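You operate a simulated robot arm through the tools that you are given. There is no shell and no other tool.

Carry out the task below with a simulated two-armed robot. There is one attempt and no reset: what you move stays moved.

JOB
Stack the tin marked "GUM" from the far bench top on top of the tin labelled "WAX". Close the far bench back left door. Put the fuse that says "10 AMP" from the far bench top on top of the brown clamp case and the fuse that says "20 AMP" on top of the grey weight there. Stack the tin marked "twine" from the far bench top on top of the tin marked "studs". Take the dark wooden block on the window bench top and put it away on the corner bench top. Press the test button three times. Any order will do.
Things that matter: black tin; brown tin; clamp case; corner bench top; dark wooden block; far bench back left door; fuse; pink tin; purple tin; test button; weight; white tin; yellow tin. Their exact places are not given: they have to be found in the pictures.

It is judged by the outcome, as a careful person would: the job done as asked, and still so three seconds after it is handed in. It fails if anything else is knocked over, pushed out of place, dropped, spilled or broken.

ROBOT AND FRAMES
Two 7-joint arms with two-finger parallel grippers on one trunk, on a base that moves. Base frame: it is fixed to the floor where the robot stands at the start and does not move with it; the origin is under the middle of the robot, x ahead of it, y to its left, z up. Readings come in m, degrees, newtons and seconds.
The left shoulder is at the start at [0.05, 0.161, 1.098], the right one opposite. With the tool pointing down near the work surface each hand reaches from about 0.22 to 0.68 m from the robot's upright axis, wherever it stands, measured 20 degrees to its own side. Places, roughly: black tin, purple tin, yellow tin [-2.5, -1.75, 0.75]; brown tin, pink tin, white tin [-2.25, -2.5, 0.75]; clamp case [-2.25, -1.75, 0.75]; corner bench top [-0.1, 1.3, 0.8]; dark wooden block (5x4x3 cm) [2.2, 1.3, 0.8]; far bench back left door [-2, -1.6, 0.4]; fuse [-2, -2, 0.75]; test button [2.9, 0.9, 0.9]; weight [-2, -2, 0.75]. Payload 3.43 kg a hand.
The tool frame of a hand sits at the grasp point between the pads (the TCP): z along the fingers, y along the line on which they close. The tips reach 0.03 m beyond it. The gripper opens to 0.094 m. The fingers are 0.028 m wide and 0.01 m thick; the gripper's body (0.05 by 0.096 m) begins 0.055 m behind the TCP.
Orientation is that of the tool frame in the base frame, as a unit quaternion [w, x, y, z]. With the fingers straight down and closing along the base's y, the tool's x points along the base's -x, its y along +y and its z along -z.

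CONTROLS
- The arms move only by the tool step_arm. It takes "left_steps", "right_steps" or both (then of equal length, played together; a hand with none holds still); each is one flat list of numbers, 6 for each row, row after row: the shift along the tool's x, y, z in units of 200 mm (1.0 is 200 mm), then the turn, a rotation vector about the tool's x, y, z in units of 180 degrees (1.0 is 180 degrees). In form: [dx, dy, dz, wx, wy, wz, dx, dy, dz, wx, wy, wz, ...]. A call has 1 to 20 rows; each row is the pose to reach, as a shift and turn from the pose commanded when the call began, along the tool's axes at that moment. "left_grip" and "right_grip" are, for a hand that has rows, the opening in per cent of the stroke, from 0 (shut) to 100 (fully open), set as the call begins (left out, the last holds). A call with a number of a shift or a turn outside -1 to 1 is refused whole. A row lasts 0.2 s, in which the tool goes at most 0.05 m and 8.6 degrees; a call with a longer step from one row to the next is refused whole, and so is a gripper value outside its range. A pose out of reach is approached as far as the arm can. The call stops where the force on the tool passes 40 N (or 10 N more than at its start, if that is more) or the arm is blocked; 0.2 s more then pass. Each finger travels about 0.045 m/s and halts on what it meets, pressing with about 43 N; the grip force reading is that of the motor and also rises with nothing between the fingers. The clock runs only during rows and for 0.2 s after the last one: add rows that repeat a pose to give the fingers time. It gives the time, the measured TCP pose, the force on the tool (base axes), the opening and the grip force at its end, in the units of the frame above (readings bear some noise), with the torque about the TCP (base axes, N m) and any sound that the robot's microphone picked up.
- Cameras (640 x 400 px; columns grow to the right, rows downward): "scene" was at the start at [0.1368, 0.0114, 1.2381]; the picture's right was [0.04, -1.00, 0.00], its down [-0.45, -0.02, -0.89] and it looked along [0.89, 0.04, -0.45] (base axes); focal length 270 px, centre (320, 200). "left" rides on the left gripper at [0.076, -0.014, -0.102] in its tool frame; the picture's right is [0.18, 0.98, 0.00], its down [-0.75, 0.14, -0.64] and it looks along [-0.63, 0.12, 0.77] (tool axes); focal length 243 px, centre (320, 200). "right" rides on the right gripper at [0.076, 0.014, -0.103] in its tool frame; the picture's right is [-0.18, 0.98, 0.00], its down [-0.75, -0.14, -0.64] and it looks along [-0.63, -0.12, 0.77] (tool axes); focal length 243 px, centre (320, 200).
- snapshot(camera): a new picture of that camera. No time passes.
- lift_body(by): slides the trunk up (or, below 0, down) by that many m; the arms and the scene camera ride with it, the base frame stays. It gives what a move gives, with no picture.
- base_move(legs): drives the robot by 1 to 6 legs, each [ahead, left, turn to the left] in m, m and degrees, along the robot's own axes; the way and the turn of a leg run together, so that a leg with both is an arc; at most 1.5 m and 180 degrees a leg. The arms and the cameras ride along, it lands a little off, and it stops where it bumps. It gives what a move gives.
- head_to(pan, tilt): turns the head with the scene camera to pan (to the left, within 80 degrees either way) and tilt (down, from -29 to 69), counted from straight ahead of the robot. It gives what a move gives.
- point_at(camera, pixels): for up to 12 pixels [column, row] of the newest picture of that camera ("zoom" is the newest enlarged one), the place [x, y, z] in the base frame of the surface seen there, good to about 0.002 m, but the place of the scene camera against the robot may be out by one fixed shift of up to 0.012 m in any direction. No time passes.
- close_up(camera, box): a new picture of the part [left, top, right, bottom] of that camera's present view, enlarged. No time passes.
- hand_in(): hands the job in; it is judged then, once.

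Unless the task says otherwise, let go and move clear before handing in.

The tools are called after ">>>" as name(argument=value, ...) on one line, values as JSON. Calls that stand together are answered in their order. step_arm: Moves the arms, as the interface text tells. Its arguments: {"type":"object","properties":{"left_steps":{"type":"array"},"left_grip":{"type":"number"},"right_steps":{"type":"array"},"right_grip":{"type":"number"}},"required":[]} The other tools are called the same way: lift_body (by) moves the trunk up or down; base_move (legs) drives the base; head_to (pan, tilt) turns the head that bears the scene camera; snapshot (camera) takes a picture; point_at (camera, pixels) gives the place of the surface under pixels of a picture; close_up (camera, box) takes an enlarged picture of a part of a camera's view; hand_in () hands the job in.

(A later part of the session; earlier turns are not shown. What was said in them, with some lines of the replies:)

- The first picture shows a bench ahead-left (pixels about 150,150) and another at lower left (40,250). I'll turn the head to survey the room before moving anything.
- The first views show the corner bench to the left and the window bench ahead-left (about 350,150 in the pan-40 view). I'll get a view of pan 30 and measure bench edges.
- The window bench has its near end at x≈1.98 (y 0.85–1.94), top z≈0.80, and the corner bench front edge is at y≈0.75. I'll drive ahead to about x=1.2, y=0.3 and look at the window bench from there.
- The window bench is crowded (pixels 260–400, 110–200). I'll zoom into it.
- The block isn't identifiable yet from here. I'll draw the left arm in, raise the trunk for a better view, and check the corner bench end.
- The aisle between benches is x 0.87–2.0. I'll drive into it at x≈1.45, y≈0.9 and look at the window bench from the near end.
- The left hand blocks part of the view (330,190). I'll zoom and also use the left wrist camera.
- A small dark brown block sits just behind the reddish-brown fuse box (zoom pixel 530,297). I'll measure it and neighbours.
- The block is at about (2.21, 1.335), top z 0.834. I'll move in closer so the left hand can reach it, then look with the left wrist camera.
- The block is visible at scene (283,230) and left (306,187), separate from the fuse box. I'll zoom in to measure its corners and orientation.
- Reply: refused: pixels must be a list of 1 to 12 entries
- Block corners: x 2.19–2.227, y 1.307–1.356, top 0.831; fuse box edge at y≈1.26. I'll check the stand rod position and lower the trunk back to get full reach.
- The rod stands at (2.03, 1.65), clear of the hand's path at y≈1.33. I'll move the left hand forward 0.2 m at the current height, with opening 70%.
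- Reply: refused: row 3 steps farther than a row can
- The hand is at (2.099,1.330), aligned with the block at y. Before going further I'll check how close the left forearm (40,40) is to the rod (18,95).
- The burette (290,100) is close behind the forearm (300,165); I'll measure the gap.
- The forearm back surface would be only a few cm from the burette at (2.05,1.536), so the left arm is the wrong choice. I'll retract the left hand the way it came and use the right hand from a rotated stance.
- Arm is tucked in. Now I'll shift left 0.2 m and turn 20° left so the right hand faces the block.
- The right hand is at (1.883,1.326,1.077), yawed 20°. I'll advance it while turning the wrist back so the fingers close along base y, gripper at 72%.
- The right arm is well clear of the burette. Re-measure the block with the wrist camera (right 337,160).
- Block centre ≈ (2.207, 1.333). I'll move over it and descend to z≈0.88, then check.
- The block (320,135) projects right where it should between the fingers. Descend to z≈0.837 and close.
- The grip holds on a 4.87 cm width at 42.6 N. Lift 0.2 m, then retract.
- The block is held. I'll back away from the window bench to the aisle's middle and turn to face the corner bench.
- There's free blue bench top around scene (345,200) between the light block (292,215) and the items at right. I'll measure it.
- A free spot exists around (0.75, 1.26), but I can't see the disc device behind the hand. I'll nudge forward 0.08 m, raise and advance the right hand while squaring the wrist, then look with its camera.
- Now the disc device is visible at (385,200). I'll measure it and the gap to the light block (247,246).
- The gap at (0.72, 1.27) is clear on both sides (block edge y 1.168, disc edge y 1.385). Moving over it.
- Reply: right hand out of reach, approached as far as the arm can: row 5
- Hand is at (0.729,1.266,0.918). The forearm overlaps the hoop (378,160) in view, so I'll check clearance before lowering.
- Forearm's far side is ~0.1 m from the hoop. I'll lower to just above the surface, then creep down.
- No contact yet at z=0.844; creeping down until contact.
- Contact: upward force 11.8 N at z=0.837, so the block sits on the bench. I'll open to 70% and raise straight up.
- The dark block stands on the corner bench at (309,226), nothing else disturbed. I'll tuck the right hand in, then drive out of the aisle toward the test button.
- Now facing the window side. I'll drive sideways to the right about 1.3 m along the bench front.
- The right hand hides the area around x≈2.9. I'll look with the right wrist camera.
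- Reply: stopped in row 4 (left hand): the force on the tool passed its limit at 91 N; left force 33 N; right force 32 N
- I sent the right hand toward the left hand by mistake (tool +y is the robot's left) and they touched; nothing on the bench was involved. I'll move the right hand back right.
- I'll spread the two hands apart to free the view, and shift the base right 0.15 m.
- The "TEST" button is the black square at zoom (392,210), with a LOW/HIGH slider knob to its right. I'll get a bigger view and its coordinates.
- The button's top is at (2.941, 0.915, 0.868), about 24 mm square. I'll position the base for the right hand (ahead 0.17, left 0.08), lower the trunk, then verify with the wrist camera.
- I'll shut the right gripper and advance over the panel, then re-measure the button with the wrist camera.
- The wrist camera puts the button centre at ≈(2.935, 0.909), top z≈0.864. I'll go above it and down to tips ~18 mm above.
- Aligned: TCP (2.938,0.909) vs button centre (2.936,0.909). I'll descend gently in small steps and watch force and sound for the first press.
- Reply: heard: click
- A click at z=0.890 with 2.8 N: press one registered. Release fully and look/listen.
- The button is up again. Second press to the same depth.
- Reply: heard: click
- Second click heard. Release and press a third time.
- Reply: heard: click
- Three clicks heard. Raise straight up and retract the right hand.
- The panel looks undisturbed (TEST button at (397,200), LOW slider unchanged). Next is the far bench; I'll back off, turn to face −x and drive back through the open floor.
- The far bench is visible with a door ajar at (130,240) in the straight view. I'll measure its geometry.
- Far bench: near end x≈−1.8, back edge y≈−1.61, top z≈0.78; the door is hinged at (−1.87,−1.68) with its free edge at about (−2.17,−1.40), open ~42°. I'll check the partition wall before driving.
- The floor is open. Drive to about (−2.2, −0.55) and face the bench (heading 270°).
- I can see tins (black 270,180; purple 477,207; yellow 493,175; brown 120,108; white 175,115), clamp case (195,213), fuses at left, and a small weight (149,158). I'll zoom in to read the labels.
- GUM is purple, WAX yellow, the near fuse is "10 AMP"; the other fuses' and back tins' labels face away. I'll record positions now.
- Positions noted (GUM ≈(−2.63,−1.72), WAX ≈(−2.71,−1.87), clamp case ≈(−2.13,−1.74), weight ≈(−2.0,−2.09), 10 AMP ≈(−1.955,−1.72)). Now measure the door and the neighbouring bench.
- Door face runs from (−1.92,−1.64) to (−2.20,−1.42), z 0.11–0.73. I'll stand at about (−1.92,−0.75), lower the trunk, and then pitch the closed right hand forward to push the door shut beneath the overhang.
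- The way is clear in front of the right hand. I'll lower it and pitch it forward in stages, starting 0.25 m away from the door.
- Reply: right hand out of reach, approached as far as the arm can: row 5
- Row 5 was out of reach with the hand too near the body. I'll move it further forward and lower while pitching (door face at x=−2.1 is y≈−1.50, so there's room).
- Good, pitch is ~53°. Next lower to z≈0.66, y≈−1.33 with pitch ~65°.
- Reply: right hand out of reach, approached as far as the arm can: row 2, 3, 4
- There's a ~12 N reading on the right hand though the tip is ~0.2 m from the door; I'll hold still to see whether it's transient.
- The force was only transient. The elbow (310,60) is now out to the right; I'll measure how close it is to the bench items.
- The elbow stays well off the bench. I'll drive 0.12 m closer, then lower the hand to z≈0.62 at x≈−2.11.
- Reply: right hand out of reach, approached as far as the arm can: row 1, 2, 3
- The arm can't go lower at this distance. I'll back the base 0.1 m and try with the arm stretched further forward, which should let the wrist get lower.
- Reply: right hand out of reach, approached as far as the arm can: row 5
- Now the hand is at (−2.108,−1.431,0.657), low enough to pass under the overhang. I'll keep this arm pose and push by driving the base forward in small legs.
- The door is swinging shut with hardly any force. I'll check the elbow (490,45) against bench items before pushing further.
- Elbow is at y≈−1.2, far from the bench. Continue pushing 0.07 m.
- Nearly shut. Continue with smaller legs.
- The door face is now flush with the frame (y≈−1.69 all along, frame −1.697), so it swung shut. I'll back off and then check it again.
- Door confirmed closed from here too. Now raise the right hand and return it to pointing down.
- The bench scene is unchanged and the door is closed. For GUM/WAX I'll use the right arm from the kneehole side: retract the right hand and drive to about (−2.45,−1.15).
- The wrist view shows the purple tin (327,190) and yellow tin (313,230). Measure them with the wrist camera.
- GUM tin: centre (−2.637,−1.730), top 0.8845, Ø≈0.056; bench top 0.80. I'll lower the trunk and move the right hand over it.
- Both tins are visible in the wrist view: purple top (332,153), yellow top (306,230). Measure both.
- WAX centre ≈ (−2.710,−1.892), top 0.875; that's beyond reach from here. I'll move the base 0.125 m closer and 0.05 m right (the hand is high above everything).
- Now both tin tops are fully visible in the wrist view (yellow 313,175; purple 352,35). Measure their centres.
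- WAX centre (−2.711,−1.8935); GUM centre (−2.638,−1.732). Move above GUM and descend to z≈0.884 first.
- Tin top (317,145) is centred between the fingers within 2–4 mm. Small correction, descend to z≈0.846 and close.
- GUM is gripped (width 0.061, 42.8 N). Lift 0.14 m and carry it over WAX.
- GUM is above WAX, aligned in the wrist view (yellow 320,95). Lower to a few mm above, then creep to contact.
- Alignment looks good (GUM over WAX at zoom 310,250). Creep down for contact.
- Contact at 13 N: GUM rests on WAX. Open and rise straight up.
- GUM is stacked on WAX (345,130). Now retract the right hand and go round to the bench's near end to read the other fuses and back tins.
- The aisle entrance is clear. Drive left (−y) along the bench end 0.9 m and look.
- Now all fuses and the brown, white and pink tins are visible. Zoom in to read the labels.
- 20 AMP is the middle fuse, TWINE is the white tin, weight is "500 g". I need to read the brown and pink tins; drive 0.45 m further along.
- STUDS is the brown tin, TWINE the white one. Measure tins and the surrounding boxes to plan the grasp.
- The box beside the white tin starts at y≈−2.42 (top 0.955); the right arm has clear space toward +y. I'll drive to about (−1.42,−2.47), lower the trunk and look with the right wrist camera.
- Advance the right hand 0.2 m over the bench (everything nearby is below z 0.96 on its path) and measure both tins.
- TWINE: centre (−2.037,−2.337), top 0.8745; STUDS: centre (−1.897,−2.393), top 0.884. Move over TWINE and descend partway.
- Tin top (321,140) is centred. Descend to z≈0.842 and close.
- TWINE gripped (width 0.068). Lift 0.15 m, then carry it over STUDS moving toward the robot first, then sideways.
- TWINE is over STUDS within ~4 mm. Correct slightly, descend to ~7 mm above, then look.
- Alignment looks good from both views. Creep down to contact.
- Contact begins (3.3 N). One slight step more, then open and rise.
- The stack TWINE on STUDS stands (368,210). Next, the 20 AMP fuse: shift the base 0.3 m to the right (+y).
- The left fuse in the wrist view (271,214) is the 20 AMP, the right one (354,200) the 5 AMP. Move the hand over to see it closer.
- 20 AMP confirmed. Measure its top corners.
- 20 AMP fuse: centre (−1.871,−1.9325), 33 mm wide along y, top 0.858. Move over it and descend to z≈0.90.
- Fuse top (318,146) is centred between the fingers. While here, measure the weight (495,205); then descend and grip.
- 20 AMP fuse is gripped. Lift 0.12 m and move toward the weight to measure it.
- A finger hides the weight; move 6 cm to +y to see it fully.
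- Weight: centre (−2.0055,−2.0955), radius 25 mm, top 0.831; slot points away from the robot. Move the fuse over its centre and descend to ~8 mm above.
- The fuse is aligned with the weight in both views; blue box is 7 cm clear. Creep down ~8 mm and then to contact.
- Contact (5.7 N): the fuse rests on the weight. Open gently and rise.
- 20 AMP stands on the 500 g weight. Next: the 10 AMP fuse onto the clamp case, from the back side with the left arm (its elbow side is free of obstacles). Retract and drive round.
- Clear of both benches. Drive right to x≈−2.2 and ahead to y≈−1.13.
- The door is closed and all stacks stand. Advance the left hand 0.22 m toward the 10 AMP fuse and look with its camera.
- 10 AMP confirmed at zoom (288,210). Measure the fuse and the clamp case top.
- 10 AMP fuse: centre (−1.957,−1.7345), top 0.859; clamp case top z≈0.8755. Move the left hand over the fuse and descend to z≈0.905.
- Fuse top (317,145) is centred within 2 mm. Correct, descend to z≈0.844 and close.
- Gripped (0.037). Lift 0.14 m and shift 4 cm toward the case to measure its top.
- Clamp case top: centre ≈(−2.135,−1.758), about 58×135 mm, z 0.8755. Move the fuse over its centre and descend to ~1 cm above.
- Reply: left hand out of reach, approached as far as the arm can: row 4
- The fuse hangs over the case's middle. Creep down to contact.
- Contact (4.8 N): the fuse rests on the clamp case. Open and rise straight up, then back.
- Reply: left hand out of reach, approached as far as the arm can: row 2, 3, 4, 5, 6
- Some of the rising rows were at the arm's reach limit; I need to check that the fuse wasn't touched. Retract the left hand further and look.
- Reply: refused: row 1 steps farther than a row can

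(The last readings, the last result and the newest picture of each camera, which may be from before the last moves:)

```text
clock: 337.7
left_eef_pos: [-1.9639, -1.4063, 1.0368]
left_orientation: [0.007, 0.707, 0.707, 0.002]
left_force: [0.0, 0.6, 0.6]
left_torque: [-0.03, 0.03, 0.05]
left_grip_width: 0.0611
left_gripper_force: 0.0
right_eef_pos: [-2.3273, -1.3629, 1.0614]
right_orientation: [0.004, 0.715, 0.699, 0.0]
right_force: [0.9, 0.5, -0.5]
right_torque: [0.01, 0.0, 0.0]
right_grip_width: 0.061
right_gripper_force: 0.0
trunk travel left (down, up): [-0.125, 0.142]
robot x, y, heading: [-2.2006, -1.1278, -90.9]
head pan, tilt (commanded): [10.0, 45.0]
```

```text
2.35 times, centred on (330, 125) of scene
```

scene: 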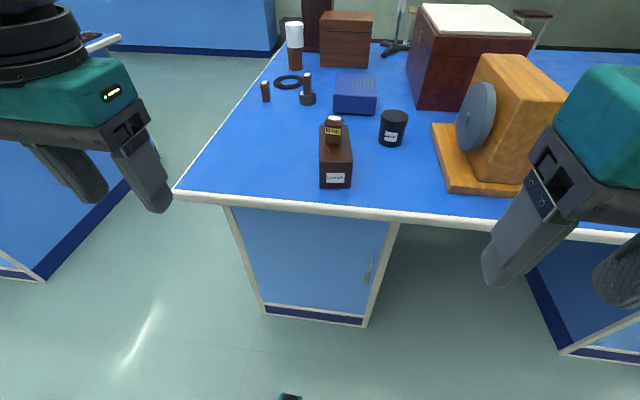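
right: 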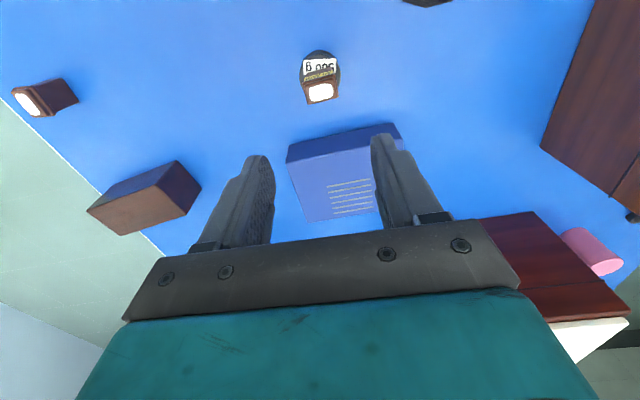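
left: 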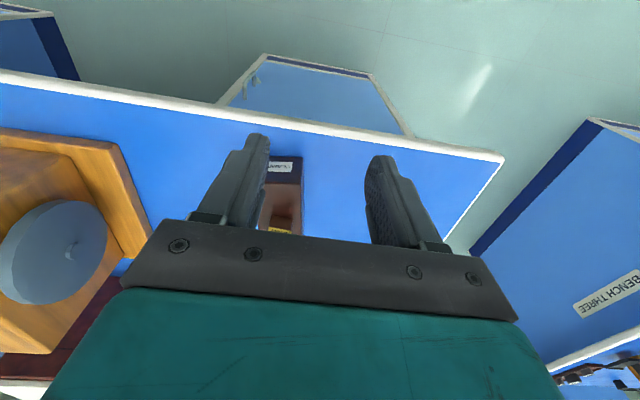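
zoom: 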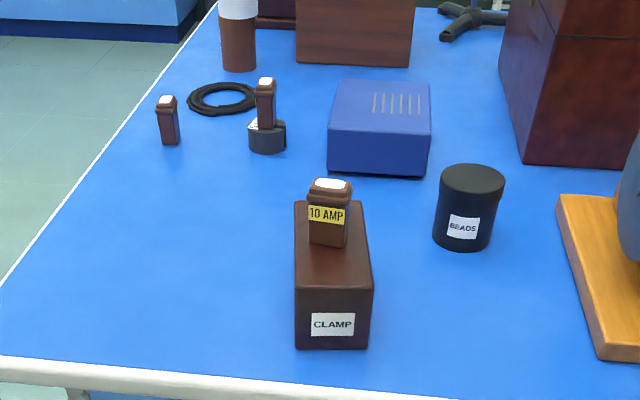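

10 AMP stands upright on the clamp case (333,130), and the case hasn't moved. Check the GUM/WAX stack and the door from here.

>>> head_to(pan=-30, tilt=35)

>>> snapshot(camera="scene")

>>> base_move(legs=[[-0.6, 0, 0]])

>>> head_to(pan=0, tilt=30)

>>> snapshot(camera="scene")

>>> close_up(camera="scene", box=[180, 110, 460, 320])

```text
clock: 338.8
left_eef_pos: [-1.9649, -1.4093, 1.038]
left_orientation: [0.006, 0.708, 0.706, 0.002]
left_force: [0.5, -0.3, 0.3]
left_torque: [0.02, -0.02, -0.01]
left_grip_width: 0.0613
left_gripper_force: 0.1
right_eef_pos: [-2.3274, -1.363, 1.0626]
right_orientation: [0.003, 0.716, 0.698, 0.0]
right_force: [0.1, 0.1, 0.1]
right_torque: [0.01, 0.03, 0.05]
right_grip_width: 0.0612
right_gripper_force: 0.0
trunk travel left (down, up): [-0.125, 0.142]
robot x, y, heading: [-2.1997, -1.1257, -90.7]
head pan, tilt (commanded): [-30.0, 35.0]
```

```text
taken
```

scene: 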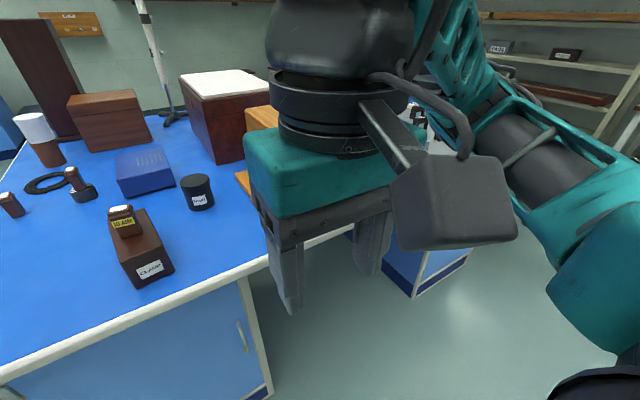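

```text
clock: 342.1
left_eef_pos: [-1.9581, -0.8169, 1.0382]
left_orientation: [0.007, 0.707, 0.707, 0.003]
left_force: [0.1, 0.1, 0.0]
left_torque: [-0.04, 0.01, 0.0]
left_grip_width: 0.0613
left_gripper_force: 0.1
right_eef_pos: [-2.3185, -0.7724, 1.0619]
right_orientation: [0.003, 0.715, 0.699, -0.001]
right_force: [-0.5, -0.2, 0.3]
right_torque: [0.01, 0.04, -0.04]
right_grip_width: 0.0612
right_gripper_force: 0.0
trunk travel left (down, up): [-0.125, 0.142]
robot x, y, heading: [-2.193, -0.5365, -90.4]
head pan, tilt (commanded): [-30.0, 35.0]
```

```text
clock: 343.1
left_eef_pos: [-1.957, -0.8187, 1.0377]
left_orientation: [0.006, 0.708, 0.707, 0.003]
left_force: [-0.2, -0.1, 0.1]
left_torque: [-0.02, 0.04, -0.01]
left_grip_width: 0.0611
left_gripper_force: 0.0
right_eef_pos: [-2.3199, -0.7729, 1.0622]
right_orientation: [0.003, 0.715, 0.699, 0.0]
right_force: [-0.1, -0.6, -0.6]
right_torque: [-0.02, -0.04, -0.03]
right_grip_width: 0.061
right_gripper_force: 0.1
trunk travel left (down, up): [-0.125, 0.142]
robot x, y, heading: [-2.1937, -0.5399, -90.5]
head pan, tilt (commanded): [0.0, 30.0]
```

```text
taken
```

scene: 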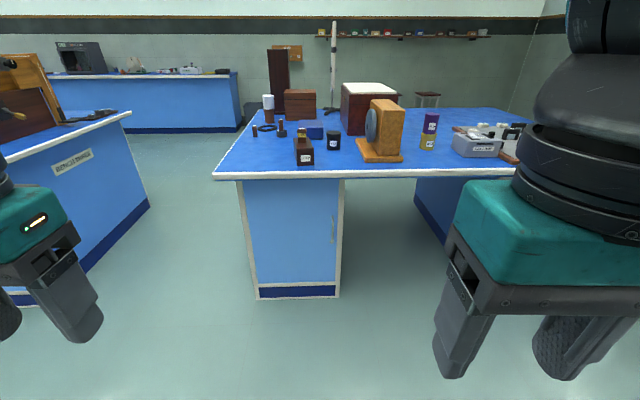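

```text
1.90 times, centred on (320, 215) of scene
```

zoom: 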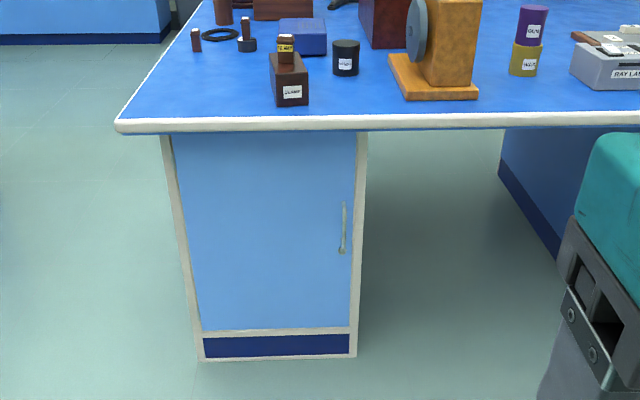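

All stacks stand and the door looks flush. One last check of the door plane against its frame.

>>> point_at(camera="zoom", pixels=[[168, 150], [185, 150], [220, 200], [270, 200], [320, 200], [350, 160], [360, 160], [350, 300], [360, 300], [200, 300], [280, 333], [280, 345]])

>>> close_up(camera="scene", box=[230, 165, 360, 305])

```text
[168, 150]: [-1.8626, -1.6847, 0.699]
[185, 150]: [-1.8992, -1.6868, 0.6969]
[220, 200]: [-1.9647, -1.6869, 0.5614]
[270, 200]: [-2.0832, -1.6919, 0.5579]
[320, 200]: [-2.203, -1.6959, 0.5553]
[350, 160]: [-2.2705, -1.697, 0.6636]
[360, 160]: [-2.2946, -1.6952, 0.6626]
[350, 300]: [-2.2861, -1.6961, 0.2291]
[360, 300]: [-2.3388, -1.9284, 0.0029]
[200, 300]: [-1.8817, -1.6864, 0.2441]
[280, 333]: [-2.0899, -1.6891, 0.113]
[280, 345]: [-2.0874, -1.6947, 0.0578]
```

```text
2.86 times, centred on (295, 235) of scene
```

zoom: 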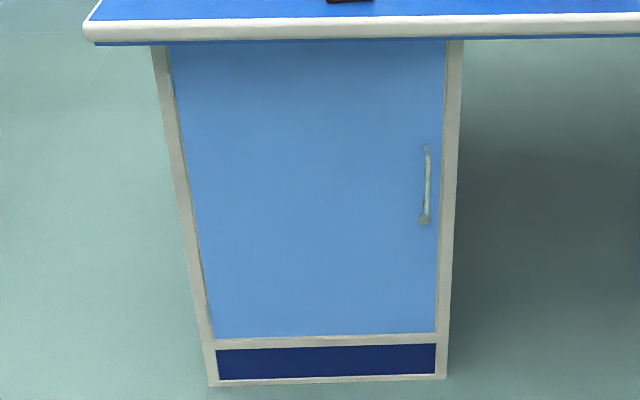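

The door is flush with its frame. GUM is on WAX, TWINE on STUDS, 10 AMP on the clamp case, 20 AMP on the weight, the dark block is on the corner bench, and the test button clicked three times. Both hands are clear, so I'm handing in.

>>> hand_in()

```text
The job is handed in.
```

The whole job is done and handed in. The pictures and readings I took along the way showed nothing else knocked over or moved.

- **Tins:** "GUM" stands on "WAX", and "TWINE" stands on "STUDS".
- **Fuses:** The "10 AMP" fuse stands upright on the brown clamp case, and the "20 AMP" fuse on the grey 500 g weight.
- **Far bench back left door:** It is closed and flush with its frame, checked again at the end.
- **Dark wooden block:** It is on the corner bench top, near the window end, between the light wooden block and the disc device. I last looked at it right after placing it.
- **Test button:** I pressed it three times and heard one click for each press.

My two hands bumped each other once near the window bench when I moved the right one the wrong way. They touched nothing else.
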